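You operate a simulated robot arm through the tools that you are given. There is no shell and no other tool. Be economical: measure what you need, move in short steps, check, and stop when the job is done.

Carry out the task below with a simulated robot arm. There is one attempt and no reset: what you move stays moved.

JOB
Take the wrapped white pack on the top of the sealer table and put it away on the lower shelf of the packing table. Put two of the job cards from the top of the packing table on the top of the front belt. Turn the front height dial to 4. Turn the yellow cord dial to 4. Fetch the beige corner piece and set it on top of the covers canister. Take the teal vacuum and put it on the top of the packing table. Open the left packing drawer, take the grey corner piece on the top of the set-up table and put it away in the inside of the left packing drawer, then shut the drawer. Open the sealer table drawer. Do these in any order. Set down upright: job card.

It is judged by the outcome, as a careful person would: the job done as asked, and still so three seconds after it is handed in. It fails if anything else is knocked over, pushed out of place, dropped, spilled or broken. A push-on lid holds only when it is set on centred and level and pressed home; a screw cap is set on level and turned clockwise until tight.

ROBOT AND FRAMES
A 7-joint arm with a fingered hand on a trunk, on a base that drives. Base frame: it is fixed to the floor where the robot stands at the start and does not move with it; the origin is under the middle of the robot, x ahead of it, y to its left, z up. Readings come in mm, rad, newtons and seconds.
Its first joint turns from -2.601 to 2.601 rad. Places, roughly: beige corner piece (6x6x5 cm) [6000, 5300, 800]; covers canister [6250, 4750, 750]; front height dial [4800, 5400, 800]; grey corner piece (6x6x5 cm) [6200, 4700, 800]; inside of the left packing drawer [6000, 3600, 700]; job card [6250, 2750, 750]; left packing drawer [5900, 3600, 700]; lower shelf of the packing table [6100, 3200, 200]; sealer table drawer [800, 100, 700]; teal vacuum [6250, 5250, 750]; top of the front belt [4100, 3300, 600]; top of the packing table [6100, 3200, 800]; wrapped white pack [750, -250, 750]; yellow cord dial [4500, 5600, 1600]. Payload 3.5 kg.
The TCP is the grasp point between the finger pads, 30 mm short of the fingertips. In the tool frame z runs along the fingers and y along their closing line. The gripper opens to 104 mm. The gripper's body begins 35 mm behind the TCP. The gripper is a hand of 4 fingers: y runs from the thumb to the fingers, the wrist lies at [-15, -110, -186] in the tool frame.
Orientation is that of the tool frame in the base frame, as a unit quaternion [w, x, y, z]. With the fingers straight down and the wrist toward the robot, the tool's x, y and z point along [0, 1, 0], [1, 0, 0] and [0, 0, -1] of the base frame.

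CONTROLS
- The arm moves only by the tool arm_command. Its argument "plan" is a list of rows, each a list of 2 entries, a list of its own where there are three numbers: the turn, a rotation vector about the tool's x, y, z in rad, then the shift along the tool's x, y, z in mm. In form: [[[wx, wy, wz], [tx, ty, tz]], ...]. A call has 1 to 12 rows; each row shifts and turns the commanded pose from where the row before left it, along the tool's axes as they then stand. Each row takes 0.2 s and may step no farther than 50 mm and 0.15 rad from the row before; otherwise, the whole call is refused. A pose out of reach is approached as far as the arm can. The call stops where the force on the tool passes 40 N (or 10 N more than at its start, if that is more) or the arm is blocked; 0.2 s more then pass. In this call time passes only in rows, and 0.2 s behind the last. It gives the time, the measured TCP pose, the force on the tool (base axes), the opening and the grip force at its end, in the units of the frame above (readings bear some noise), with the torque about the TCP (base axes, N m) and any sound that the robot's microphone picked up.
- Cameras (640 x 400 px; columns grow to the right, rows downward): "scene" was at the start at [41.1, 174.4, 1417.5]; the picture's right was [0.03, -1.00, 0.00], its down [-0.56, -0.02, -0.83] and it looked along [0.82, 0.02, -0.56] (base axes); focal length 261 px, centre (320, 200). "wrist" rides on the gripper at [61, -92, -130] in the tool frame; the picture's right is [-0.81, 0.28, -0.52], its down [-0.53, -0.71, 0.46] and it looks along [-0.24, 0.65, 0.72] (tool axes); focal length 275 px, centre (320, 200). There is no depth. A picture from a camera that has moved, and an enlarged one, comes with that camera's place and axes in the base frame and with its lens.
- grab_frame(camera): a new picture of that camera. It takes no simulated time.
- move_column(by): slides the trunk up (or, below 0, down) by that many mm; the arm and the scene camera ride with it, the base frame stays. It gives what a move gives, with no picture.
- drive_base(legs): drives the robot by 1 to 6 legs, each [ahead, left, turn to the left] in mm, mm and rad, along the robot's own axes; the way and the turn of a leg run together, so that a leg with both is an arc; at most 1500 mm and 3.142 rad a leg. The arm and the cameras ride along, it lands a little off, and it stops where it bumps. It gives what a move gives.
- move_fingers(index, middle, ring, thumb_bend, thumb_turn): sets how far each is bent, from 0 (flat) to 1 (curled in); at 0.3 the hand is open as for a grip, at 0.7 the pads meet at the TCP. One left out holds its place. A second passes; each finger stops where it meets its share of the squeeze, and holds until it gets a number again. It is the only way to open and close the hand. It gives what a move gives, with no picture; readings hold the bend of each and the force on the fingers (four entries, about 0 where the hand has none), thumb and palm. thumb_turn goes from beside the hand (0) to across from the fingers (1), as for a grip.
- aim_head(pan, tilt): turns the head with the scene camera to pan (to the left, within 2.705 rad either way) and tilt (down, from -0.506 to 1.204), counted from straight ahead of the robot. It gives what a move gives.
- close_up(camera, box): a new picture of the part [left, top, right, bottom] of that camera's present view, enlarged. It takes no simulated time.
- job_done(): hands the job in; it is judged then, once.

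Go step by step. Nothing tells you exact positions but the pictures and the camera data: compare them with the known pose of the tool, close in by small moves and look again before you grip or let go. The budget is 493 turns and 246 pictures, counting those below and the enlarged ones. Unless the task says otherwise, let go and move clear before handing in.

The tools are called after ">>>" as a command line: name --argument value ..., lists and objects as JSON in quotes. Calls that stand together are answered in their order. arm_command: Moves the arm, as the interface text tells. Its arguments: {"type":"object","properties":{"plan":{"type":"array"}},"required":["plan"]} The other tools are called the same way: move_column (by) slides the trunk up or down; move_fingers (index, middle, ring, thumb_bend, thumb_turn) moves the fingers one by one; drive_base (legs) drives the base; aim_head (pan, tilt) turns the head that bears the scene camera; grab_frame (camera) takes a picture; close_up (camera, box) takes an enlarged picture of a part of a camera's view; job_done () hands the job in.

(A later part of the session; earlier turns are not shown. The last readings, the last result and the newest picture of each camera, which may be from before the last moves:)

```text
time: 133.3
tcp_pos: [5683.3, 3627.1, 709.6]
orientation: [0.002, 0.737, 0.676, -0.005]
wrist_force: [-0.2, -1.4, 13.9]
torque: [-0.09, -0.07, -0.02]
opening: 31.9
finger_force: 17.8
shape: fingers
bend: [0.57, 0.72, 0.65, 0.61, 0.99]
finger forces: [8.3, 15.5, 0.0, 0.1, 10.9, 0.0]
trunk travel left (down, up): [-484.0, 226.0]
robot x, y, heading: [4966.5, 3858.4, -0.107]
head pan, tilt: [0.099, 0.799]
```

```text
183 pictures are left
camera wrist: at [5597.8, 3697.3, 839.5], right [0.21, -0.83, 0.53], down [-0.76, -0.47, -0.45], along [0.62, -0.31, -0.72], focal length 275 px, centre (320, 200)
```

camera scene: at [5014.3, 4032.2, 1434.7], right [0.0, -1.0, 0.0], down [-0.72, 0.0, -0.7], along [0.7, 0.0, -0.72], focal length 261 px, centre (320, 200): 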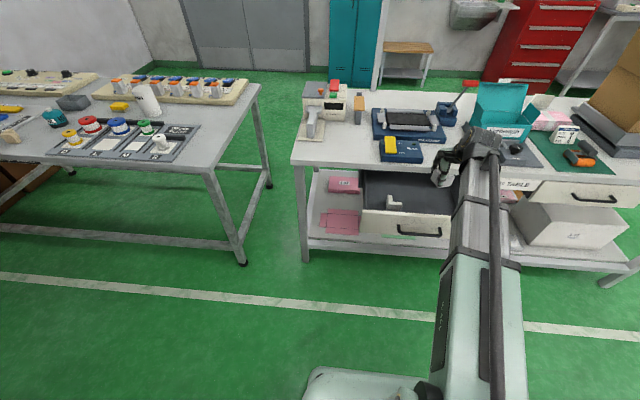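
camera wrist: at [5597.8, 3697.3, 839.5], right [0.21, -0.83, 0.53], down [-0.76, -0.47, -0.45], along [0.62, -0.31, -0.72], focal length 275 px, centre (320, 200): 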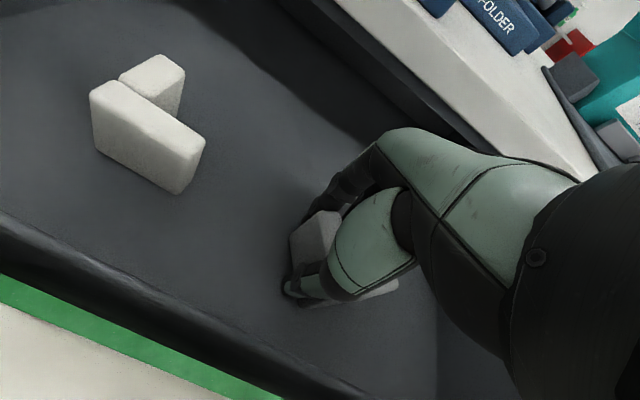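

Contact with the drawer floor; releasing.

>>> move_fingers --index 0.35 --middle 0.35 --ring 0.35 --thumb_bend 0.35

>>> arm_command --plan '[[[0, 0, 0], [0, 0, -10]], [[0, 0, 0], [0, 0, -30]], [[0, 0, 0], [0, 0, -45]], [[0, 0, 0], [0, 0, -45]]]'

>>> grab_frame --camera "wrist"

```text
time: 134.3
tcp_pos: [5683.8, 3627.3, 711.0]
orientation: [0.003, 0.737, 0.676, -0.006]
wrist_force: [-0.2, -0.5, 0.7]
torque: [-0.04, -0.04, -0.03]
opening: 90.3
finger_force: 0.1
shape: fingers
bend: [0.35, 0.35, 0.35, 0.35, 0.98]
finger forces: [0.1, 0.1, 0.1, 0.0, 0.0, 0.0]
trunk travel left (down, up): [-484.0, 226.0]
robot x, y, heading: [4963.8, 3857.1, -0.099]
head pan, tilt: [0.099, 0.799]
```

```text
time: 135.3
tcp_pos: [5687.0, 3628.2, 839.6]
orientation: [0.001, 0.737, 0.676, -0.007]
wrist_force: [0.0, -1.0, 0.2]
torque: [0.01, -0.04, 0.02]
opening: 90.3
finger_force: 0.0
shape: fingers
bend: [0.35, 0.35, 0.35, 0.35, 0.98]
finger forces: [0.0, 0.0, 0.0, 0.1, 0.0, 0.1]
trunk travel left (down, up): [-484.0, 226.0]
robot x, y, heading: [4964.9, 3857.6, -0.107]
head pan, tilt: [0.099, 0.799]
```

```text
182 pictures are left
camera wrist: at [5600.8, 3698.6, 969.1], right [0.21, -0.83, 0.52], down [-0.76, -0.47, -0.45], along [0.62, -0.31, -0.72], focal length 275 px, centre (320, 200)
```

wrist: 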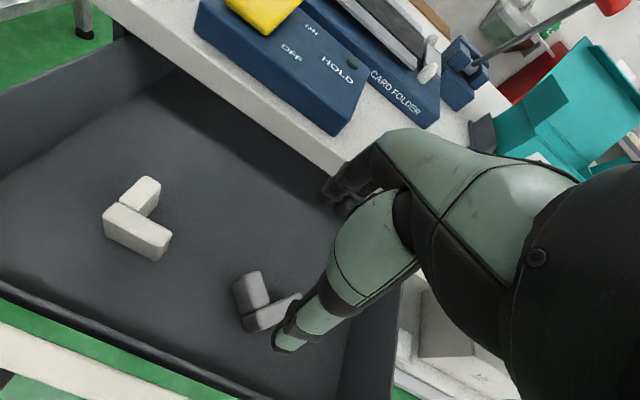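

The grey piece sits in the drawer. Next I back off, point the hand ahead with closed fingers, and push the drawer shut.

>>> arm_command --plan '[[[0, 0, 0], [20, 0, -45]], [[0, 0, 0], [20, 0, -45]], [[0, 0, 0], [20, 0, -30]]]'

>>> drive_base --legs '[[-195, 0, 0]]'

>>> arm_command --plan '[[[-0.1428, 0, 0], [0, 0, 0]], [[-0.1428, 0, 0], [0, 0, 0]], [[-0.1428, 0, 0], [0, 0, 0]], [[-0.1428, 0, 0], [0, 0, 0]], [[-0.1428, 0, 0], [0, 0, 0]], [[-0.1428, 0, 0], [0, 0, 0]], [[-0.1428, 0, 0], [0, 0, 0]], [[-0.1428, 0, 0], [0, 0, 0]], [[-0.1428, 0, 0], [0, 0, 0]], [[-0.1428, 0, 0], [0, 0, 0]], [[-0.1428, 0, 0], [0, 0, 0]]]'

>>> move_fingers --index 0.7 --middle 0.7 --ring 0.7 --thumb_bend 0.7

>>> grab_frame --camera "scene"

```text
time: 136.1
tcp_pos: [5690.3, 3686.5, 959.0]
orientation: [0.002, 0.737, 0.676, -0.005]
wrist_force: [0.2, 0.4, -0.5]
torque: [0.01, 0.04, -0.01]
opening: 90.2
finger_force: 0.0
shape: fingers
bend: [0.35, 0.35, 0.35, 0.35, 0.98]
finger forces: [0.0, 0.0, 0.0, 0.1, 0.0, 0.0]
trunk travel left (down, up): [-484.0, 226.0]
robot x, y, heading: [4966.3, 3857.0, -0.103]
head pan, tilt: [0.099, 0.799]
```

```text
time: 137.7
tcp_pos: [5498.4, 3708.7, 959.0]
orientation: [0.003, 0.737, 0.676, -0.005]
wrist_force: [-0.1, -0.4, -0.1]
torque: [-0.02, -0.02, 0.01]
opening: 90.5
finger_force: 0.1
shape: fingers
bend: [0.35, 0.35, 0.35, 0.35, 0.98]
finger forces: [0.0, 0.0, 0.0, 0.1, 0.1, 0.0]
trunk travel left (down, up): [-484.0, 226.0]
robot x, y, heading: [4766.1, 3874.2, -0.099]
head pan, tilt: [0.099, 0.799]
```

```text
time: 140.1
tcp_pos: [5495.6, 3699.1, 961.2]
orientation: [0.521, 0.516, 0.487, 0.475]
wrist_force: [-0.7, 0.2, 0.2]
torque: [0.03, 0.03, 0.02]
opening: 90.5
finger_force: 0.0
shape: fingers
bend: [0.35, 0.35, 0.35, 0.35, 0.98]
finger forces: [0.0, 0.0, 0.1, 0.0, 0.1, 0.1]
out of reach, approached as far as the arm can: row 11
trunk travel left (down, up): [-484.0, 226.0]
robot x, y, heading: [4768.9, 3874.4, -0.101]
head pan, tilt: [0.099, 0.799]
```

```text
time: 141.1
tcp_pos: [5496.2, 3699.4, 961.0]
orientation: [0.52, 0.515, 0.489, 0.474]
wrist_force: [0.4, -0.5, -0.3]
torque: [0.01, 0.01, 0.0]
opening: 1.8
finger_force: 0.0
shape: fingers
bend: [0.7, 0.7, 0.7, 0.7, 1.0]
finger forces: [0.1, 0.0, 0.0, 0.1, 0.1, 0.0]
trunk travel left (down, up): [-484.0, 226.0]
robot x, y, heading: [4767.7, 3877.0, -0.101]
head pan, tilt: [0.099, 0.799]
```

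```text
181 pictures are left
camera scene: at [4820.9, 4052.0, 1434.7], right [0.0, -1.0, 0.0], down [-0.72, 0.0, -0.7], along [0.7, 0.0, -0.72], focal length 261 px, centre (320, 200)
```

scene: 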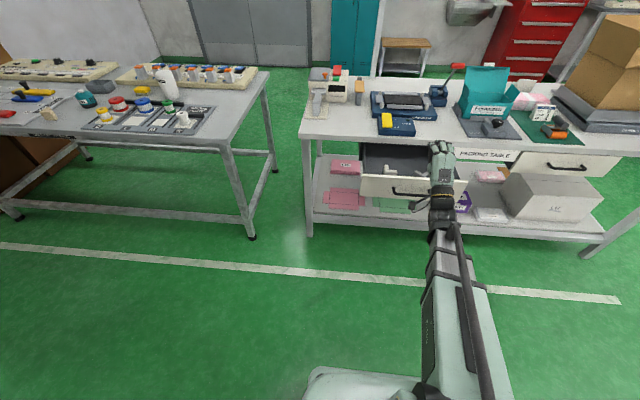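

I'll regrip the handle as before: open to 0.4, lower the column, drive ahead 54, close and push.

>>> move_fingers --index 0.4 --middle 0.4 --ring 0.4 --thumb_bend 0.4

>>> move_column --by -247

>>> close_up --camera "scene" --box '[330, 90, 510, 200]'

```text
time: 142.1
tcp_pos: [5495.1, 3699.0, 961.3]
orientation: [0.521, 0.516, 0.488, 0.474]
wrist_force: [0.2, 1.0, 0.7]
torque: [-0.02, 0.01, -0.02]
opening: 77.5
finger_force: 0.1
shape: fingers
bend: [0.4, 0.4, 0.4, 0.4, 0.99]
finger forces: [0.0, 0.0, 0.0, 0.0, 0.1, 0.0]
trunk travel left (down, up): [-484.0, 226.0]
robot x, y, heading: [4771.0, 3877.6, -0.103]
head pan, tilt: [0.099, 0.799]
```

```text
time: 144.7
tcp_pos: [5496.3, 3699.8, 713.8]
orientation: [0.52, 0.516, 0.488, 0.474]
wrist_force: [-1.3, 0.1, 0.1]
torque: [0.0, -0.02, -0.02]
opening: 77.3
finger_force: 0.1
shape: fingers
bend: [0.4, 0.4, 0.4, 0.4, 0.99]
finger forces: [0.0, 0.0, 0.0, 0.0, 0.0, 0.1]
trunk travel left (down, up): [-237.0, 473.0]
robot x, y, heading: [4770.4, 3874.5, -0.104]
head pan, tilt: [0.099, 0.799]
```

```text
3.56 times, centred on (420, 145) of scene
camera zoom: at [4820.9, 4052.0, 1187.7], right [0.0, -1.0, 0.0], down [-0.72, 0.0, -0.7], along [0.7, 0.0, -0.72], focal length 929 px, centre (-36, 396)
```

zoom: 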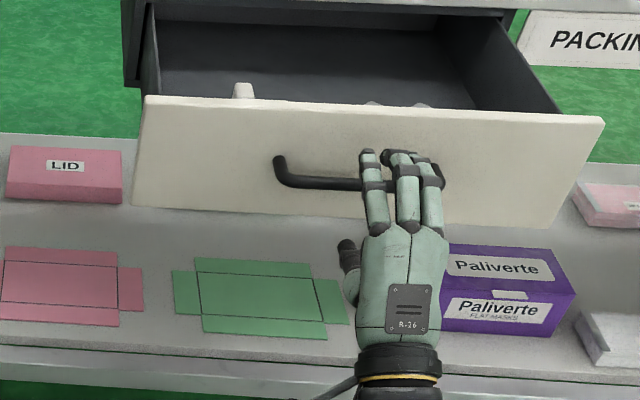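

>>> drive_base --legs '[[56, 0, 0]]'

>>> move_fingers --index 0.85 --middle 0.85 --ring 0.85 --thumb_bend 0.7

>>> drive_base --legs '[[215, 0, 0]]'

>>> grab_frame --camera "scene"

```text
time: 145.6
tcp_pos: [5551.6, 3693.3, 713.2]
orientation: [0.52, 0.516, 0.488, 0.475]
wrist_force: [0.4, 0.5, -0.7]
torque: [0.01, 0.01, -0.02]
opening: 77.4
finger_force: 0.1
shape: fingers
bend: [0.4, 0.4, 0.4, 0.4, 0.99]
finger forces: [0.1, 0.0, 0.0, 0.0, 0.1, 0.0]
trunk travel left (down, up): [-237.0, 473.0]
robot x, y, heading: [4823.9, 3868.6, -0.097]
head pan, tilt: [0.099, 0.799]
```

```text
time: 146.6
tcp_pos: [5551.5, 3693.1, 715.8]
orientation: [0.521, 0.515, 0.488, 0.475]
wrist_force: [-1.2, -0.6, 10.1]
torque: [-0.15, 0.37, 0.38]
opening: 0.0
finger_force: 30.4
shape: fingers
bend: [0.79, 0.78, 0.76, 0.7, 1.0]
finger forces: [8.9, 10.5, 11.1, 0.1, 30.6, 0.1]
trunk travel left (down, up): [-237.0, 473.0]
robot x, y, heading: [4827.3, 3874.0, -0.105]
head pan, tilt: [0.099, 0.799]
```

```text
time: 148.3
tcp_pos: [5764.1, 3673.0, 714.6]
orientation: [0.52, 0.515, 0.488, 0.475]
wrist_force: [-2.9, -16.0, 11.4]
torque: [-0.17, 0.32, 0.18]
opening: 0.3
finger_force: 34.7
shape: fingers
bend: [0.79, 0.78, 0.76, 0.7, 1.0]
finger forces: [10.2, 14.3, 10.2, 0.1, 34.5, 0.0]
trunk travel left (down, up): [-237.0, 473.0]
robot x, y, heading: [5037.8, 3849.8, -0.095]
head pan, tilt: [0.099, 0.799]
```

```text
179 pictures are left
camera scene: at [5087.5, 4024.7, 1187.8], right [0.0, -1.0, 0.0], down [-0.72, 0.0, -0.7], along [0.7, 0.0, -0.72], focal length 261 px, centre (320, 200)
```

scene: 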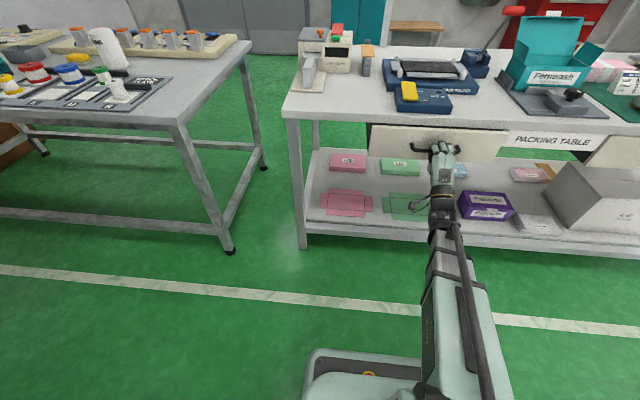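

>>> drive_base --legs '[[20, 0, 0]]'

>>> close_up --camera "scene" --box '[350, 90, 530, 200]'

```text
time: 149.2
tcp_pos: [5781.0, 3670.6, 714.9]
orientation: [0.52, 0.515, 0.487, 0.476]
wrist_force: [-1.9, -2.4, 2.9]
torque: [-0.09, 0.65, 0.49]
opening: 0.4
finger_force: 38.9
shape: fingers
bend: [0.79, 0.78, 0.76, 0.7, 1.0]
finger forces: [10.8, 14.2, 13.0, 0.0, 39.9, 0.0]
trunk travel left (down, up): [-237.0, 473.0]
robot x, y, heading: [5058.3, 3848.8, -0.102]
head pan, tilt: [0.099, 0.799]
stopped in leg 1: the force on the tool passed its limit at 47 N (the readings are from after the stop); the commanded pose is now the measured one
```

```text
3.56 times, centred on (440, 145) of scene
camera zoom: at [5107.5, 4023.2, 1187.7], right [0.0, -1.0, 0.0], down [-0.72, 0.0, -0.7], along [0.7, 0.0, -0.72], focal length 929 px, centre (-107, 396)
```

zoom: 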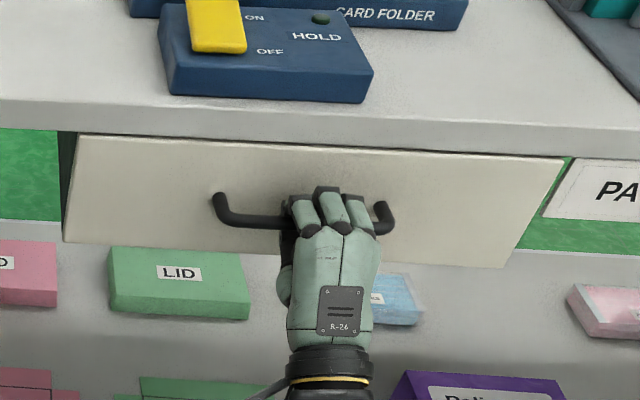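

The drawer is shut. Release, back off, raise and turn the tool down; then look at the right end of the table for the job cards.

>>> move_fingers --index 0.3 --middle 0.3 --ring 0.3 --thumb_bend 0.3

>>> drive_base --legs '[[-200, 0, 0]]'

>>> move_column --by 237

>>> arm_command --plan '[[[0.1428, 0, 0], [0, 0, 0]], [[0.1428, 0, 0], [0, 0, 0]], [[0.1428, 0, 0], [0, 0, 0]], [[0.1428, 0, 0], [0, 0, 0]], [[0.1428, 0, 0], [0, 0, 0]], [[0.1428, 0, 0], [0, 0, 0]], [[0.1428, 0, 0], [0, 0, 0]], [[0.1428, 0, 0], [0, 0, 0]], [[0.1428, 0, 0], [0, 0, 0]], [[0.1428, 0, 0], [0, 0, 0]], [[0.1428, 0, 0], [0, 0, 0]]]'

>>> arm_command --plan '[[[0, 0, 0], [0, -20, -40]], [[0, 0, 0], [0, -30, -40]], [[0, 0, 0], [0, -30, -40]], [[0, 0, 0], [0, -30, -40]]]'

>>> drive_base --legs '[[0, -900, 0], [120, 0, 0]]'

>>> aim_head --pan -0.1 --tilt 0.6

>>> grab_frame --camera "scene"

```text
time: 150.2
tcp_pos: [5781.1, 3672.4, 714.0]
orientation: [0.521, 0.515, 0.488, 0.476]
wrist_force: [-0.3, -0.4, -0.3]
torque: [-0.01, -0.01, 0.01]
opening: 102.5
finger_force: 0.0
shape: fingers
bend: [0.3, 0.3, 0.3, 0.3, 0.98]
finger forces: [0.0, 0.0, 0.0, 0.0, 0.0, 0.0]
trunk travel left (down, up): [-237.0, 473.0]
robot x, y, heading: [5057.6, 3852.8, -0.101]
head pan, tilt: [0.099, 0.799]
```

```text
time: 151.8
tcp_pos: [5581.9, 3692.9, 715.0]
orientation: [0.519, 0.514, 0.488, 0.477]
wrist_force: [-0.3, 0.1, -0.2]
torque: [0.03, 0.0, -0.01]
opening: 102.6
finger_force: 0.0
shape: fingers
bend: [0.3, 0.3, 0.3, 0.3, 0.98]
finger forces: [0.0, 0.1, 0.0, 0.0, 0.0, 0.1]
trunk travel left (down, up): [-237.0, 473.0]
robot x, y, heading: [4860.8, 3866.0, -0.097]
head pan, tilt: [0.099, 0.799]
```

```text
time: 154.3
tcp_pos: [5582.1, 3693.5, 952.2]
orientation: [0.52, 0.515, 0.487, 0.476]
wrist_force: [0.0, -0.5, 0.3]
torque: [-0.02, 0.01, 0.02]
opening: 102.7
finger_force: 0.0
shape: fingers
bend: [0.3, 0.3, 0.3, 0.3, 0.98]
finger forces: [0.1, 0.0, 0.1, 0.0, 0.0, 0.0]
trunk travel left (down, up): [-474.0, 236.0]
robot x, y, heading: [4854.3, 3868.4, -0.1]
head pan, tilt: [0.099, 0.799]
```

```text
time: 156.7
tcp_pos: [5582.3, 3691.4, 951.0]
orientation: [0.003, 0.732, 0.681, -0.009]
wrist_force: [0.1, 0.5, 0.4]
torque: [-0.04, 0.04, 0.01]
opening: 102.8
finger_force: 0.1
shape: fingers
bend: [0.3, 0.3, 0.3, 0.3, 0.98]
finger forces: [0.0, 0.0, 0.1, 0.0, 0.1, 0.0]
trunk travel left (down, up): [-474.0, 236.0]
robot x, y, heading: [4855.3, 3866.3, -0.097]
head pan, tilt: [0.099, 0.799]
```

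```text
time: 157.7
tcp_pos: [5475.0, 3702.5, 1112.1]
orientation: [0.004, 0.732, 0.682, -0.009]
wrist_force: [0.4, -0.2, -0.4]
torque: [0.0, 0.0, 0.02]
opening: 102.9
finger_force: 0.0
shape: fingers
bend: [0.3, 0.3, 0.3, 0.3, 0.98]
finger forces: [0.1, 0.0, 0.0, 0.0, 0.1, 0.1]
trunk travel left (down, up): [-474.0, 236.0]
robot x, y, heading: [4858.4, 3868.3, -0.098]
head pan, tilt: [0.099, 0.799]
```

```text
time: 163.2
tcp_pos: [5507.6, 2799.6, 1112.0]
orientation: [0.004, 0.735, 0.678, -0.008]
wrist_force: [-0.5, 0.1, -0.4]
torque: [0.02, -0.02, 0.0]
opening: 103.0
finger_force: 0.1
shape: fingers
bend: [0.3, 0.3, 0.3, 0.3, 0.98]
finger forces: [0.1, 0.0, 0.0, 0.0, 0.0, 0.1]
trunk travel left (down, up): [-474.0, 236.0]
robot x, y, heading: [4889.2, 2969.9, -0.1]
head pan, tilt: [0.099, 0.799]
```

```text
time: 163.9
tcp_pos: [5506.9, 2799.9, 1112.6]
orientation: [0.004, 0.735, 0.678, -0.008]
wrist_force: [0.1, 0.1, 0.3]
torque: [0.02, 0.01, 0.02]
opening: 103.2
finger_force: 0.0
shape: fingers
bend: [0.3, 0.3, 0.3, 0.3, 0.98]
finger forces: [0.1, 0.0, 0.0, 0.0, 0.0, 0.1]
trunk travel left (down, up): [-474.0, 236.0]
robot x, y, heading: [4888.2, 2966.6, -0.102]
head pan, tilt: [-0.099, 0.6]
```

```text
177 pictures are left
camera scene: at [4948.2, 3127.8, 1441.5], right [-0.2, -0.98, 0.0], down [-0.55, 0.11, -0.82], along [0.81, -0.17, -0.57], focal length 261 px, centre (320, 200)
```

scene: 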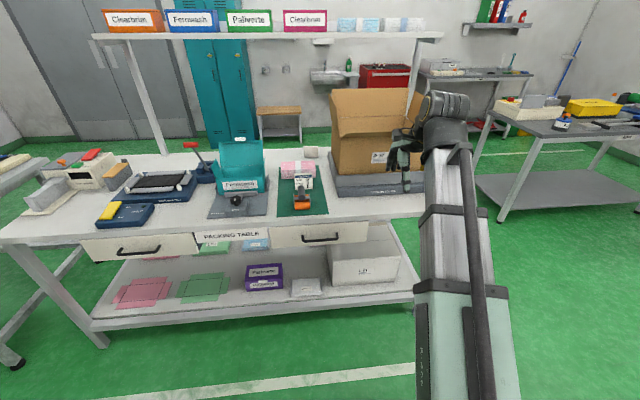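

>>> close_up --camera "scene" --box '[200, 130, 440, 230]'

```text
2.67 times, centred on (320, 180) of scene
camera zoom: at [4948.2, 3127.8, 1441.5], right [-0.2, -0.98, 0.0], down [-0.55, 0.11, -0.82], along [0.81, -0.17, -0.57], focal length 696 px, centre (320, 253)
```

zoom: 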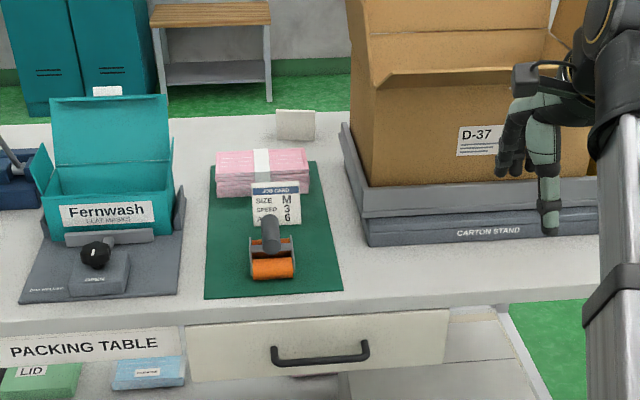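

A job card stands in front of the pink stack near [5940,2991] and another behind near [6231,2911]. I'll get closer for a wrist view.

>>> drive_base --legs '[[0, 180, 0], [200, 0, 0]]'

>>> grab_frame --camera "wrist"

>>> grab_frame --camera "scene"

>>> close_up --camera "scene" --box '[280, 120, 440, 240]'

```text
time: 166.6
tcp_pos: [5724.8, 2951.5, 1112.6]
orientation: [0.003, 0.736, 0.677, -0.009]
wrist_force: [0.4, 0.8, -0.5]
torque: [0.05, -0.02, -0.01]
opening: 102.6
finger_force: 0.0
shape: fingers
bend: [0.3, 0.3, 0.3, 0.3, 0.98]
finger forces: [0.0, 0.0, 0.0, 0.0, 0.1, 0.1]
trunk travel left (down, up): [-474.0, 236.0]
robot x, y, heading: [5109.5, 3124.5, -0.107]
head pan, tilt: [-0.099, 0.6]
```

```text
175 pictures are left
camera wrist: at [5639.8, 3023.1, 1241.1], right [0.21, -0.82, 0.53], down [-0.76, -0.48, -0.44], along [0.62, -0.31, -0.72], focal length 275 px, centre (320, 200)
```

wrist: 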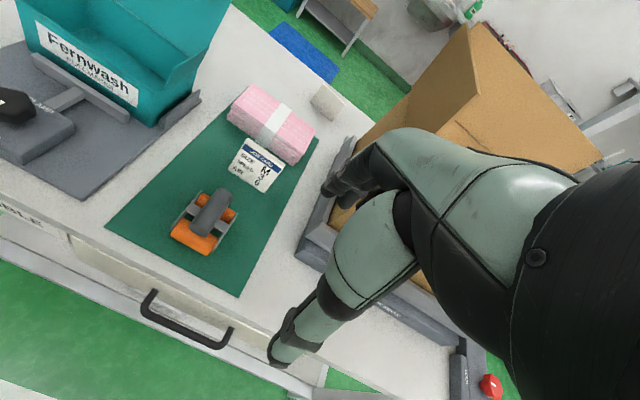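

```text
174 pictures are left
camera scene: at [5167.9, 3283.5, 1441.5], right [-0.21, -0.98, 0.0], down [-0.55, 0.12, -0.82], along [0.81, -0.17, -0.57], focal length 261 px, centre (320, 200)
```

scene: 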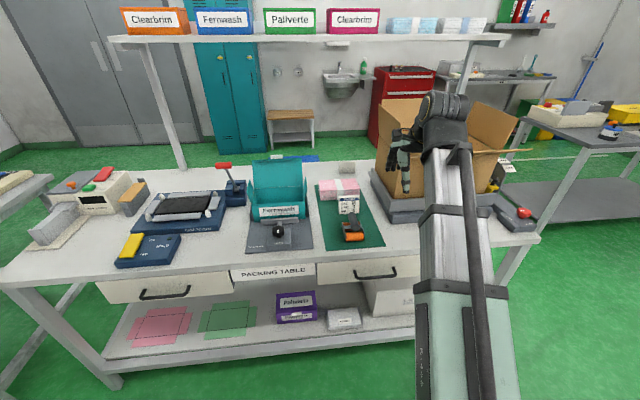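

```text
3.33 times, centred on (360, 180) of scene
camera zoom: at [5167.9, 3283.5, 1441.5], right [-0.21, -0.98, 0.0], down [-0.55, 0.12, -0.82], along [0.81, -0.17, -0.57], focal length 871 px, centre (187, 267)
```

zoom: 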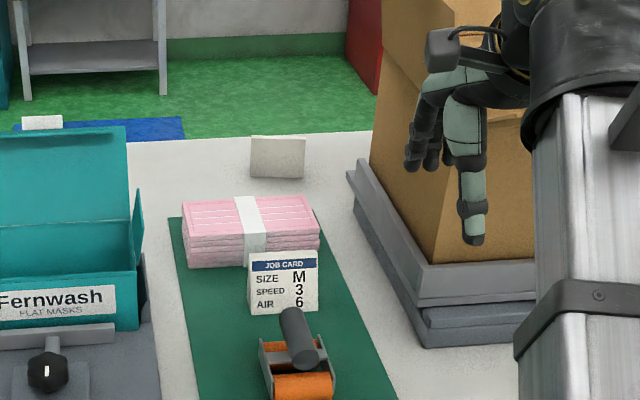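

I should check whether more cards are hidden behind the carton. Raise the column and look from the left.

>>> move_column --by 230

>>> drive_base --legs '[[0, 500, 0]]'

>>> aim_head --pan -0.35 --tilt 0.65

>>> grab_frame --camera "scene"

```text
time: 169.1
tcp_pos: [5724.6, 2952.5, 1341.8]
orientation: [0.004, 0.736, 0.677, -0.007]
wrist_force: [-0.9, 0.0, -0.3]
torque: [0.0, -0.02, 0.0]
opening: 102.8
finger_force: 0.1
shape: fingers
bend: [0.3, 0.3, 0.3, 0.3, 0.98]
finger forces: [0.0, 0.0, 0.0, 0.0, 0.1, 0.0]
trunk travel left (down, up): [-704.0, 6.0]
robot x, y, heading: [5109.8, 3126.0, -0.107]
head pan, tilt: [-0.099, 0.6]
```

```text
time: 172.0
tcp_pos: [5779.7, 3450.4, 1342.2]
orientation: [0.004, 0.736, 0.677, -0.008]
wrist_force: [-0.1, 0.1, -0.1]
torque: [0.01, 0.02, -0.02]
opening: 103.0
finger_force: 0.0
shape: fingers
bend: [0.3, 0.3, 0.3, 0.3, 0.98]
finger forces: [0.0, 0.1, 0.1, 0.1, 0.0, 0.0]
trunk travel left (down, up): [-704.0, 6.0]
robot x, y, heading: [5164.0, 3626.6, -0.108]
head pan, tilt: [-0.099, 0.6]
```

```text
time: 172.8
tcp_pos: [5778.5, 3450.1, 1341.7]
orientation: [0.004, 0.737, 0.676, -0.008]
wrist_force: [-0.1, 0.0, 0.2]
torque: [0.01, -0.01, 0.04]
opening: 103.2
finger_force: 0.1
shape: fingers
bend: [0.3, 0.3, 0.3, 0.3, 0.98]
finger forces: [0.0, 0.1, 0.1, 0.0, 0.0, 0.1]
trunk travel left (down, up): [-704.0, 6.0]
robot x, y, heading: [5164.7, 3624.6, -0.108]
head pan, tilt: [-0.351, 0.649]
```

```text
172 pictures are left
camera scene: at [5213.6, 3761.7, 1667.3], right [-0.44, -0.9, 0.0], down [-0.54, 0.27, -0.8], along [0.71, -0.35, -0.6], focal length 261 px, centre (320, 200)
```

scene: 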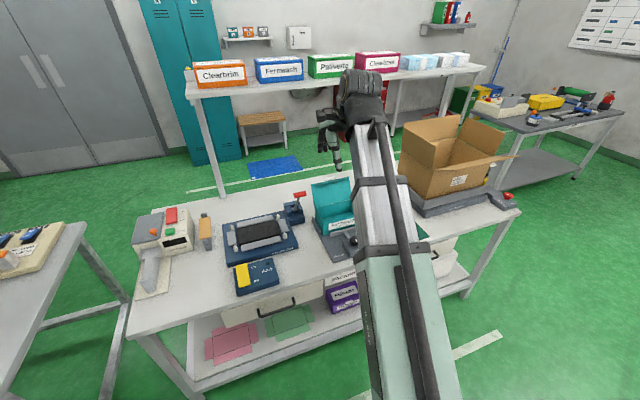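

>>> move_column --by -110

>>> drive_base --legs '[[0, -430, 0], [60, 0, 0]]'

>>> arm_command --plan '[[[0, 0, 0], [0, 45, 0]], [[0, 0, 0], [0, 45, 0]], [[0, 0, 0], [0, 45, 0]], [[0, 0, 0], [0, 45, 0]]]'

>>> grab_frame --camera "wrist"

```text
time: 174.2
tcp_pos: [5778.6, 3451.8, 1232.6]
orientation: [0.004, 0.736, 0.677, -0.008]
wrist_force: [-0.1, 0.1, 0.1]
torque: [0.04, 0.0, 0.0]
opening: 103.0
finger_force: 0.0
shape: fingers
bend: [0.3, 0.3, 0.3, 0.3, 0.98]
finger forces: [0.0, 0.0, 0.0, 0.0, 0.0, 0.1]
trunk travel left (down, up): [-594.0, 116.0]
robot x, y, heading: [5165.2, 3624.7, -0.108]
head pan, tilt: [-0.351, 0.649]
```

```text
time: 177.4
tcp_pos: [5796.8, 3025.7, 1230.9]
orientation: [0.005, 0.734, 0.679, -0.009]
wrist_force: [0.2, 0.4, 0.4]
torque: [0.03, 0.03, 0.03]
opening: 103.0
finger_force: 0.0
shape: fingers
bend: [0.3, 0.3, 0.3, 0.3, 0.98]
finger forces: [0.0, 0.0, 0.1, 0.1, 0.0, 0.0]
trunk travel left (down, up): [-594.0, 116.0]
robot x, y, heading: [5178.4, 3196.5, -0.103]
head pan, tilt: [-0.351, 0.649]
```

```text
time: 178.4
tcp_pos: [5976.3, 3010.4, 1227.8]
orientation: [0.004, 0.735, 0.678, -0.008]
wrist_force: [-0.3, -0.1, -0.9]
torque: [0.01, 0.03, 0.01]
opening: 103.1
finger_force: 0.1
shape: fingers
bend: [0.3, 0.3, 0.3, 0.3, 0.98]
finger forces: [0.0, 0.0, 0.0, 0.0, 0.0, 0.0]
trunk travel left (down, up): [-594.0, 116.0]
robot x, y, heading: [5179.9, 3196.4, -0.102]
head pan, tilt: [-0.351, 0.649]
```

```text
171 pictures are left
camera wrist: at [5890.1, 3080.9, 1357.2], right [0.21, -0.82, 0.53], down [-0.76, -0.48, -0.44], along [0.62, -0.31, -0.72], focal length 275 px, centre (320, 200)
```

wrist: 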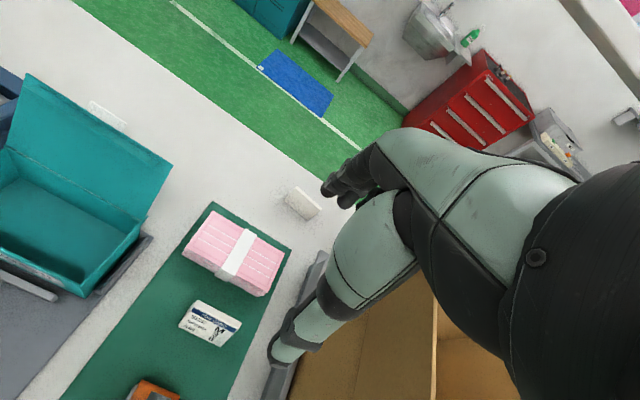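

>>> close_up --camera "wrist" --box '[150, 180, 350, 370]'

>>> close_up --camera "wrist" --box '[60, 80, 200, 170]'

```text
2.11 times, centred on (250, 275) of wrist
camera zoom: at [5890.1, 3080.9, 1357.2], right [0.21, -0.82, 0.53], down [-0.76, -0.48, -0.44], along [0.62, -0.31, -0.72], focal length 580 px, centre (467, 42)
```

zoom: 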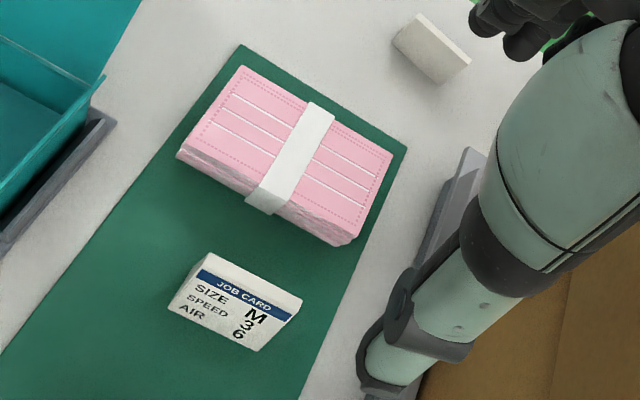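

```text
4.44 times, centred on (130, 125) of wrist
camera zoom: at [5890.1, 3080.9, 1357.2], right [0.21, -0.82, 0.53], down [-0.76, -0.48, -0.44], along [0.62, -0.31, -0.72], focal length 1224 px, centre (1164, 533)
```

zoom: 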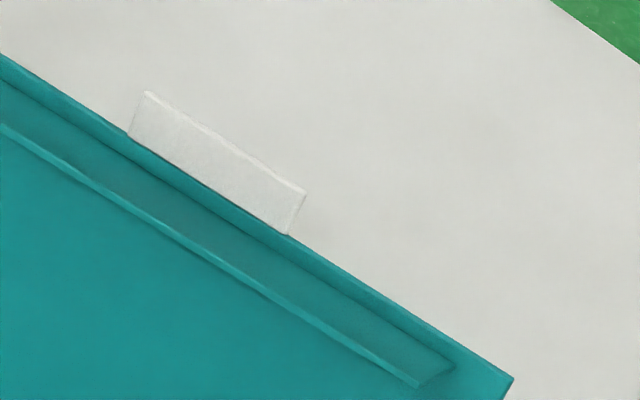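

The job cards are solid easel-like blocks; the front one is near [5984,2991] (top z≈873), right below the hand. I narrow the fingers and go down for it.

>>> move_fingers --index 0.4 --middle 0.4 --ring 0.4 --thumb_bend 0.4

>>> arm_command --plan '[[[0, 0, 0], [-18, 9, 0]], [[0, 0, 0], [0, 0, 48]], [[0, 0, 0], [0, 0, 48]], [[0, 0, 0], [0, 0, 48]], [[0, 0, 0], [0, 0, 48]], [[0, 0, 0], [0, 0, 48]]]'

>>> grab_frame --camera "wrist"

```text
time: 179.4
tcp_pos: [5973.8, 3009.9, 1229.6]
orientation: [0.004, 0.735, 0.678, -0.008]
wrist_force: [0.5, 0.6, 0.6]
torque: [-0.02, 0.01, 0.0]
opening: 78.4
finger_force: 0.1
shape: fingers
bend: [0.4, 0.4, 0.4, 0.4, 0.99]
finger forces: [0.0, 0.1, 0.0, 0.0, 0.0, 0.0]
trunk travel left (down, up): [-594.0, 116.0]
robot x, y, heading: [5180.6, 3197.0, -0.104]
head pan, tilt: [-0.351, 0.649]
```

```text
time: 180.8
tcp_pos: [5979.4, 2989.6, 990.6]
orientation: [0.003, 0.734, 0.679, -0.007]
wrist_force: [-0.4, 0.4, 0.0]
torque: [0.02, 0.03, -0.01]
opening: 78.7
finger_force: 0.0
shape: fingers
bend: [0.4, 0.4, 0.4, 0.4, 0.99]
finger forces: [0.0, 0.1, 0.0, 0.1, 0.0, 0.0]
trunk travel left (down, up): [-594.0, 116.0]
robot x, y, heading: [5179.7, 3195.7, -0.104]
head pan, tilt: [-0.351, 0.649]
```

```text
168 pictures are left
camera wrist: at [5894.2, 3059.4, 1120.2], right [0.21, -0.82, 0.53], down [-0.76, -0.48, -0.44], along [0.62, -0.31, -0.72], focal length 275 px, centre (320, 200)
```

wrist: 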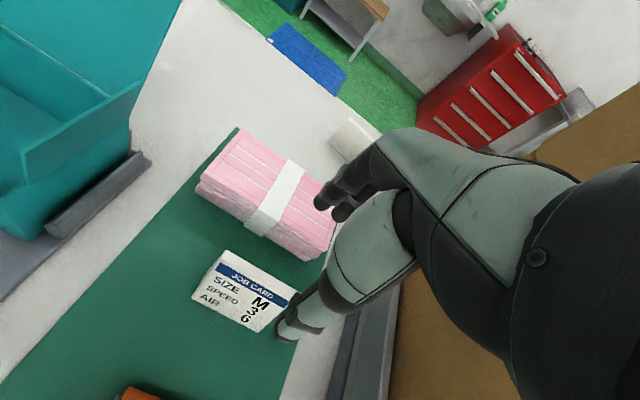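

>>> arm_command --plan '[[[0, 0, 0], [1, 5, 40]], [[0, 0, 0], [0, 0, 40]], [[0, 0, 0], [0, 0, 30]]]'

>>> grab_frame --camera "wrist"

```text
time: 181.6
tcp_pos: [5985.5, 2987.6, 881.6]
orientation: [0.004, 0.734, 0.679, -0.008]
wrist_force: [-0.8, -0.5, 0.0]
torque: [-0.02, -0.01, -0.02]
opening: 78.4
finger_force: 0.1
shape: fingers
bend: [0.4, 0.4, 0.4, 0.4, 0.99]
finger forces: [0.0, 0.1, 0.0, 0.0, 0.1, 0.1]
trunk travel left (down, up): [-594.0, 116.0]
robot x, y, heading: [5178.1, 3199.7, -0.105]
head pan, tilt: [-0.351, 0.649]
```

```text
167 pictures are left
camera wrist: at [5898.9, 3057.8, 1008.9], right [0.21, -0.82, 0.53], down [-0.76, -0.48, -0.44], along [0.62, -0.31, -0.72], focal length 275 px, centre (320, 200)
```

wrist: 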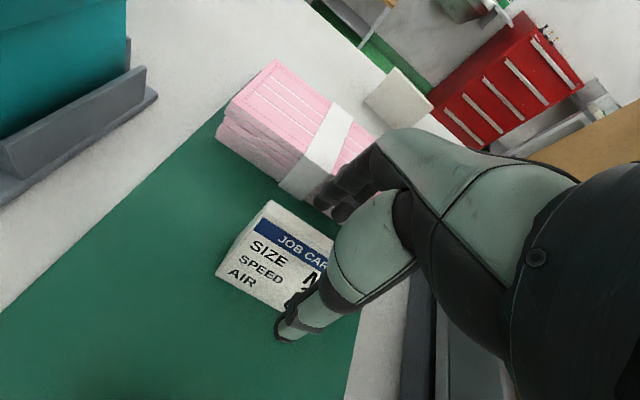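

>>> arm_command --plan '[[[0, 0, 0], [0, 0, 17]], [[0, 0, 0], [0, 0, 16]]]'

>>> grab_frame --camera "wrist"

>>> move_fingers --index 0.75 --middle 0.75 --ring 0.75 --thumb_bend 0.7

>>> grab_frame --camera "wrist"

```text
time: 182.2
tcp_pos: [5985.4, 2988.1, 847.1]
orientation: [0.003, 0.734, 0.679, -0.007]
wrist_force: [-0.3, -0.3, 0.7]
torque: [-0.01, 0.01, -0.05]
opening: 78.3
finger_force: 0.1
shape: fingers
bend: [0.4, 0.4, 0.4, 0.4, 0.99]
finger forces: [0.0, 0.1, 0.0, 0.1, 0.0, 0.1]
trunk travel left (down, up): [-594.0, 116.0]
robot x, y, heading: [5175.1, 3193.1, -0.103]
head pan, tilt: [-0.351, 0.649]
```

```text
166 pictures are left
camera wrist: at [5899.4, 3058.1, 976.2], right [0.21, -0.82, 0.53], down [-0.76, -0.48, -0.44], along [0.62, -0.31, -0.72], focal length 275 px, centre (320, 200)
```

wrist: 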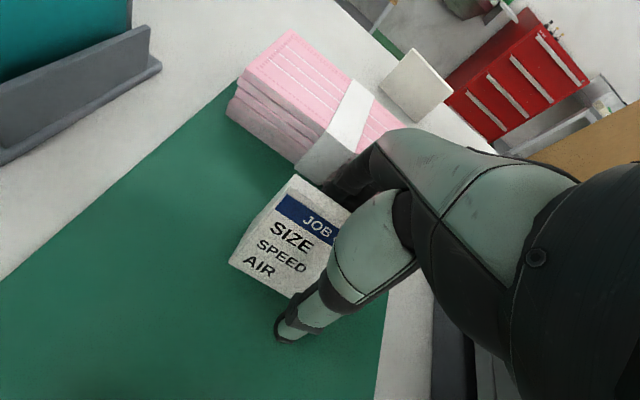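

```text
time: 183.2
tcp_pos: [5985.5, 2987.0, 848.0]
orientation: [0.005, 0.734, 0.679, -0.007]
wrist_force: [9.0, -4.0, 12.5]
torque: [-0.07, -0.05, 0.06]
opening: 24.1
finger_force: 20.9
shape: fingers
bend: [0.74, 0.74, 0.74, 0.57, 1.0]
finger forces: [11.1, 9.3, 5.7, 0.1, 15.8, 0.0]
trunk travel left (down, up): [-594.0, 116.0]
robot x, y, heading: [5177.3, 3193.6, -0.105]
head pan, tilt: [-0.351, 0.649]
```

```text
165 pictures are left
camera wrist: at [5899.4, 3057.8, 977.5], right [0.21, -0.82, 0.53], down [-0.76, -0.48, -0.44], along [0.62, -0.31, -0.72], focal length 275 px, centre (320, 200)
```

wrist: 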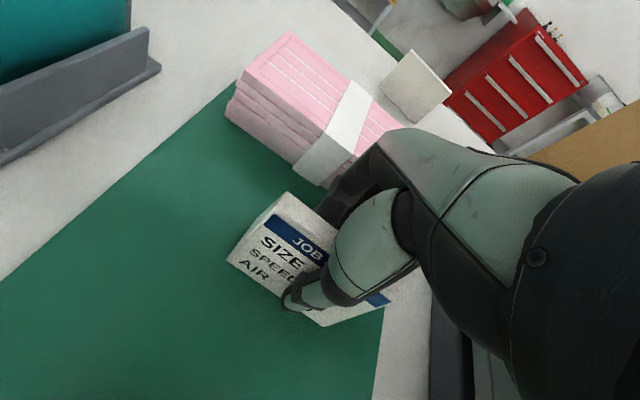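

>>> arm_command --plan '[[[0, 0, 0], [0, 0, -10]], [[0, 0, 0], [0, 0, -30]], [[0, 0, 0], [0, 0, -40]], [[0, 0, 0], [0, 0, -40]]]'

>>> grab_frame --camera "wrist"

>>> aim_head --pan -0.1 --tilt 0.65

>>> grab_frame --camera "scene"

```text
time: 184.2
tcp_pos: [5985.7, 2988.2, 970.5]
orientation: [0.003, 0.734, 0.679, -0.008]
wrist_force: [0.0, 0.5, -0.9]
torque: [0.0, -0.03, -0.02]
opening: 24.1
finger_force: 15.6
shape: fingers
bend: [0.74, 0.74, 0.74, 0.56, 1.0]
finger forces: [7.3, 5.4, 3.0, 0.0, 16.6, 0.0]
trunk travel left (down, up): [-594.0, 116.0]
robot x, y, heading: [5180.1, 3195.5, -0.104]
head pan, tilt: [-0.351, 0.649]
```

```text
164 pictures are left
camera wrist: at [5900.0, 3058.4, 1098.9], right [0.21, -0.82, 0.53], down [-0.76, -0.48, -0.44], along [0.62, -0.31, -0.72], focal length 275 px, centre (320, 200)
```

wrist: 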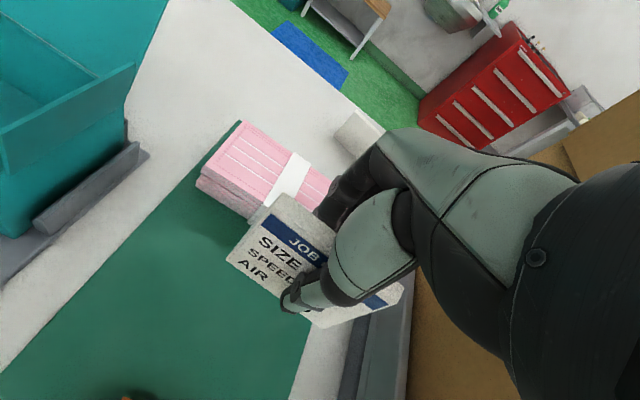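

```text
time: 184.9
tcp_pos: [5985.2, 2987.5, 968.7]
orientation: [0.005, 0.735, 0.678, -0.008]
wrist_force: [0.4, 0.1, -0.8]
torque: [-0.02, -0.03, 0.0]
opening: 24.4
finger_force: 16.7
shape: fingers
bend: [0.74, 0.74, 0.74, 0.56, 1.0]
finger forces: [7.3, 5.4, 2.9, 0.0, 16.7, 0.0]
trunk travel left (down, up): [-594.0, 116.0]
robot x, y, heading: [5180.9, 3197.2, -0.102]
head pan, tilt: [-0.099, 0.649]
```

```text
163 pictures are left
camera scene: at [5235.1, 3354.9, 1557.3], right [-0.2, -0.98, 0.0], down [-0.59, 0.12, -0.8], along [0.78, -0.16, -0.6], focal length 261 px, centre (320, 200)
```

scene: 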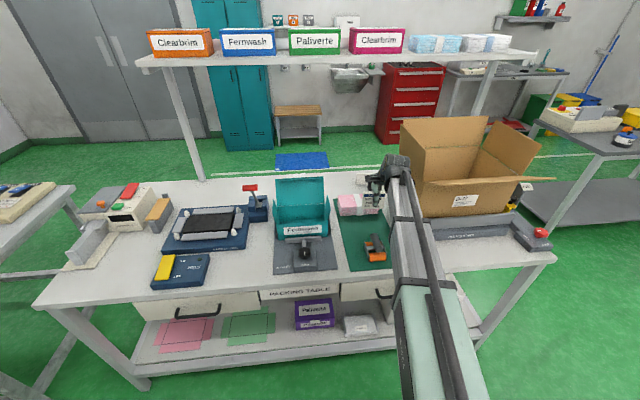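

The card is held. I'll lift, draw in, back away, and turn round to look at the front belt.

>>> arm_command --plan '[[[0, 0, 0], [0, 0, -45]], [[0, 0, 0], [0, 0, -45]], [[0, 0, 0], [0, -45, -45]], [[0, 0, 0], [0, -45, 0]], [[0, 0, 0], [0, -45, 0]], [[0, 0, 0], [0, -45, 0]]]'

>>> drive_base --legs '[[-130, 0, 0], [0, 0, 1.57], [0, 0, 1.57]]'

>>> aim_head --pan 0.0 --tilt 0.8

>>> grab_frame --camera "scene"

>>> grab_frame --camera "wrist"

```text
refused: row 3 steps farther than a row can; nothing moved
```

```text
time: 193.8
tcp_pos: [4245.2, 3425.6, 969.2]
orientation: [0.008, -0.676, 0.737, 0.004]
wrist_force: [0.3, 0.4, -1.7]
torque: [0.02, -0.01, 0.0]
opening: 22.9
finger_force: 13.8
shape: fingers
bend: [0.74, 0.74, 0.74, 0.56, 1.0]
finger forces: [6.8, 4.8, 2.5, 0.0, 14.7, 0.1]
trunk travel left (down, up): [-594.0, 116.0]
robot x, y, heading: [5050.2, 3210.6, 3.035]
head pan, tilt: [-0.099, 0.649]
```

```text
time: 194.5
tcp_pos: [4247.0, 3426.0, 968.9]
orientation: [0.008, -0.675, 0.737, 0.004]
wrist_force: [0.1, 0.7, -0.5]
torque: [-0.01, -0.04, 0.01]
opening: 23.3
finger_force: 13.9
shape: fingers
bend: [0.74, 0.74, 0.74, 0.56, 1.0]
finger forces: [6.8, 4.8, 2.6, 0.0, 14.7, 0.0]
trunk travel left (down, up): [-594.0, 116.0]
robot x, y, heading: [5049.8, 3207.2, 3.03]
head pan, tilt: [0.0, 0.799]
```

```text
162 pictures are left
camera scene: at [4993.5, 3047.2, 1544.7], right [0.11, 0.99, 0.0], down [0.71, -0.08, -0.7], along [-0.69, 0.08, -0.72], focal length 261 px, centre (320, 200)
```

scene: 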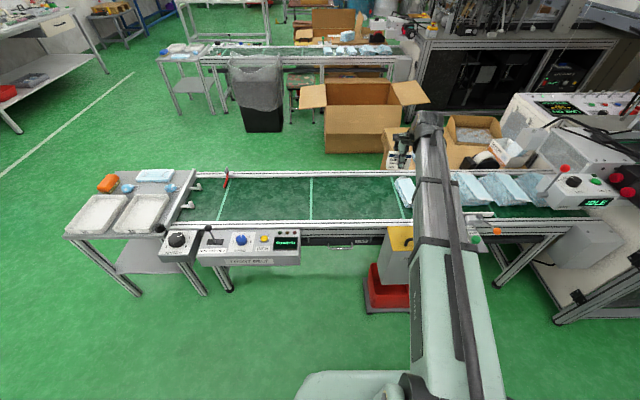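

```text
161 pictures are left
camera wrist: at [4330.3, 3354.6, 1098.6], right [-0.21, 0.82, 0.53], down [0.76, 0.48, -0.44], along [-0.62, 0.31, -0.72], focal length 275 px, centre (320, 200)
```

wrist: 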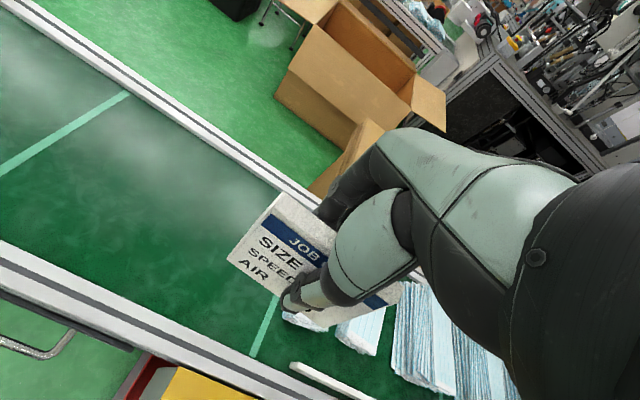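

The front belt's green top is at z≈600, x 3916–4216, free for y≈2680–3500. I'll shift to put the card at about [4097,3250].

>>> drive_base --legs '[[0, 190, 0], [120, 0, 0]]'

>>> move_column --by -230

>>> grab_frame --camera "wrist"

>>> grab_frame --camera "scene"

```text
time: 196.9
tcp_pos: [4104.0, 3246.4, 969.9]
orientation: [0.007, -0.676, 0.737, 0.004]
wrist_force: [-0.3, -0.3, -1.0]
torque: [-0.02, -0.02, -0.03]
opening: 23.1
finger_force: 14.9
shape: fingers
bend: [0.74, 0.74, 0.74, 0.56, 1.0]
finger forces: [6.8, 4.9, 2.5, 0.0, 14.8, 0.0]
trunk travel left (down, up): [-594.0, 116.0]
robot x, y, heading: [4909.1, 3028.9, 3.023]
head pan, tilt: [0.0, 0.799]
```

```text
time: 199.4
tcp_pos: [4105.4, 3245.0, 739.8]
orientation: [0.008, -0.676, 0.737, 0.004]
wrist_force: [0.3, -0.7, -1.0]
torque: [0.0, 0.01, -0.03]
opening: 22.8
finger_force: 14.3
shape: fingers
bend: [0.74, 0.74, 0.74, 0.56, 1.0]
finger forces: [6.8, 4.8, 2.5, 0.0, 14.9, 0.1]
trunk travel left (down, up): [-364.0, 346.0]
robot x, y, heading: [4910.9, 3035.7, 3.03]
head pan, tilt: [0.0, 0.799]
```

```text
160 pictures are left
camera wrist: at [4189.7, 3175.7, 868.6], right [-0.21, 0.82, 0.53], down [0.76, 0.48, -0.44], along [-0.62, 0.31, -0.72], focal length 275 px, centre (320, 200)
```

wrist: 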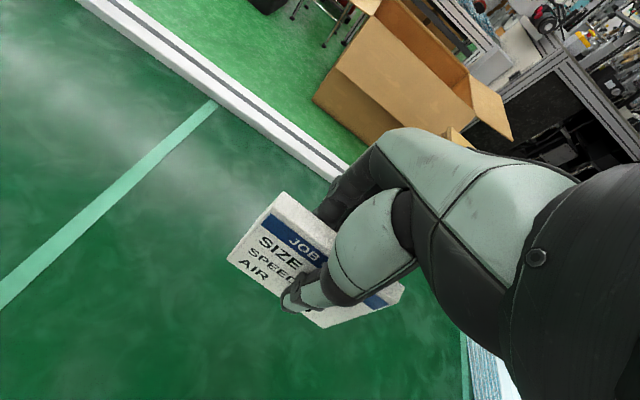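

```text
159 pictures are left
camera scene: at [4853.2, 2868.5, 1314.7], right [0.11, 0.99, 0.0], down [0.71, -0.08, -0.7], along [-0.69, 0.08, -0.72], focal length 261 px, centre (320, 200)
```

scene: 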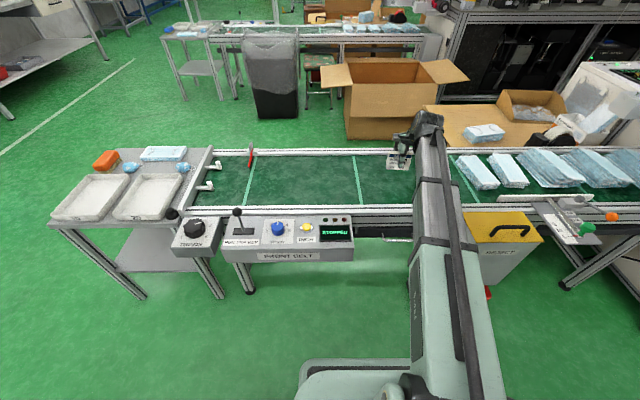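

>>> close_up --camera "scene" --box '[340, 110, 460, 200]'

>>> arm_command --plan '[[[0, 0, 0], [0, 0, 40]], [[0, 0, 0], [0, 0, 20]], [[0, 0, 0], [0, 0, 8]]]'

>>> close_up --camera "scene" --box '[340, 110, 460, 200]'

```text
4.44 times, centred on (400, 155) of scene
camera zoom: at [4853.2, 2868.5, 1314.7], right [0.11, 0.99, 0.0], down [0.71, -0.08, -0.7], along [-0.69, 0.08, -0.72], focal length 1161 px, centre (-36, 400)
```

zoom: 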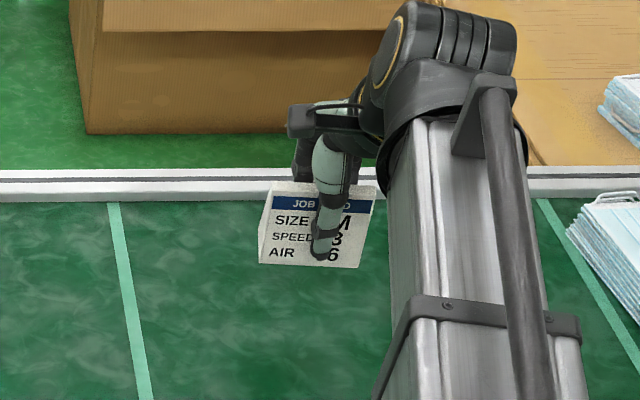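

```text
time: 200.2
tcp_pos: [4106.2, 3247.4, 671.9]
orientation: [0.009, -0.676, 0.737, 0.004]
wrist_force: [0.2, -0.1, -0.8]
torque: [-0.03, 0.02, 0.01]
opening: 23.2
finger_force: 14.3
shape: fingers
bend: [0.74, 0.74, 0.74, 0.56, 1.0]
finger forces: [6.7, 4.9, 2.3, 0.0, 14.8, 0.0]
trunk travel left (down, up): [-364.0, 346.0]
robot x, y, heading: [4913.6, 3035.7, 3.029]
head pan, tilt: [0.0, 0.799]
```

```text
4.44 times, centred on (400, 155) of scene
camera zoom: at [4853.1, 2868.5, 1314.7], right [0.11, 0.99, 0.0], down [0.71, -0.08, -0.7], along [-0.69, 0.08, -0.72], focal length 1161 px, centre (-36, 400)
```

zoom: 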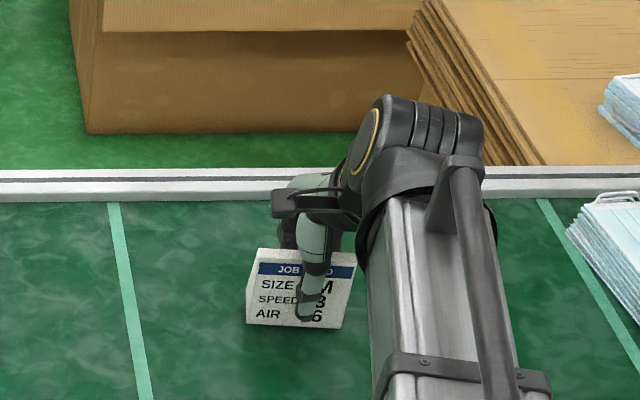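

>>> arm_command --plan '[[[0, 0, 0], [0, 0, 5]], [[0, 0, 0], [0, 0, 5]], [[0, 0, 0], [0, 0, 4]]]'

```text
time: 201.0
tcp_pos: [4105.5, 3246.8, 659.5]
orientation: [0.006, -0.675, 0.737, 0.006]
wrist_force: [-7.6, 1.9, 23.8]
torque: [0.02, -0.42, 0.05]
opening: 24.4
finger_force: 22.1
shape: fingers
bend: [0.74, 0.74, 0.74, 0.57, 1.0]
finger forces: [10.4, 7.2, 6.7, 0.0, 19.1, 0.1]
trunk travel left (down, up): [-364.0, 346.0]
robot x, y, heading: [4908.0, 3033.8, 3.032]
head pan, tilt: [0.0, 0.799]
```

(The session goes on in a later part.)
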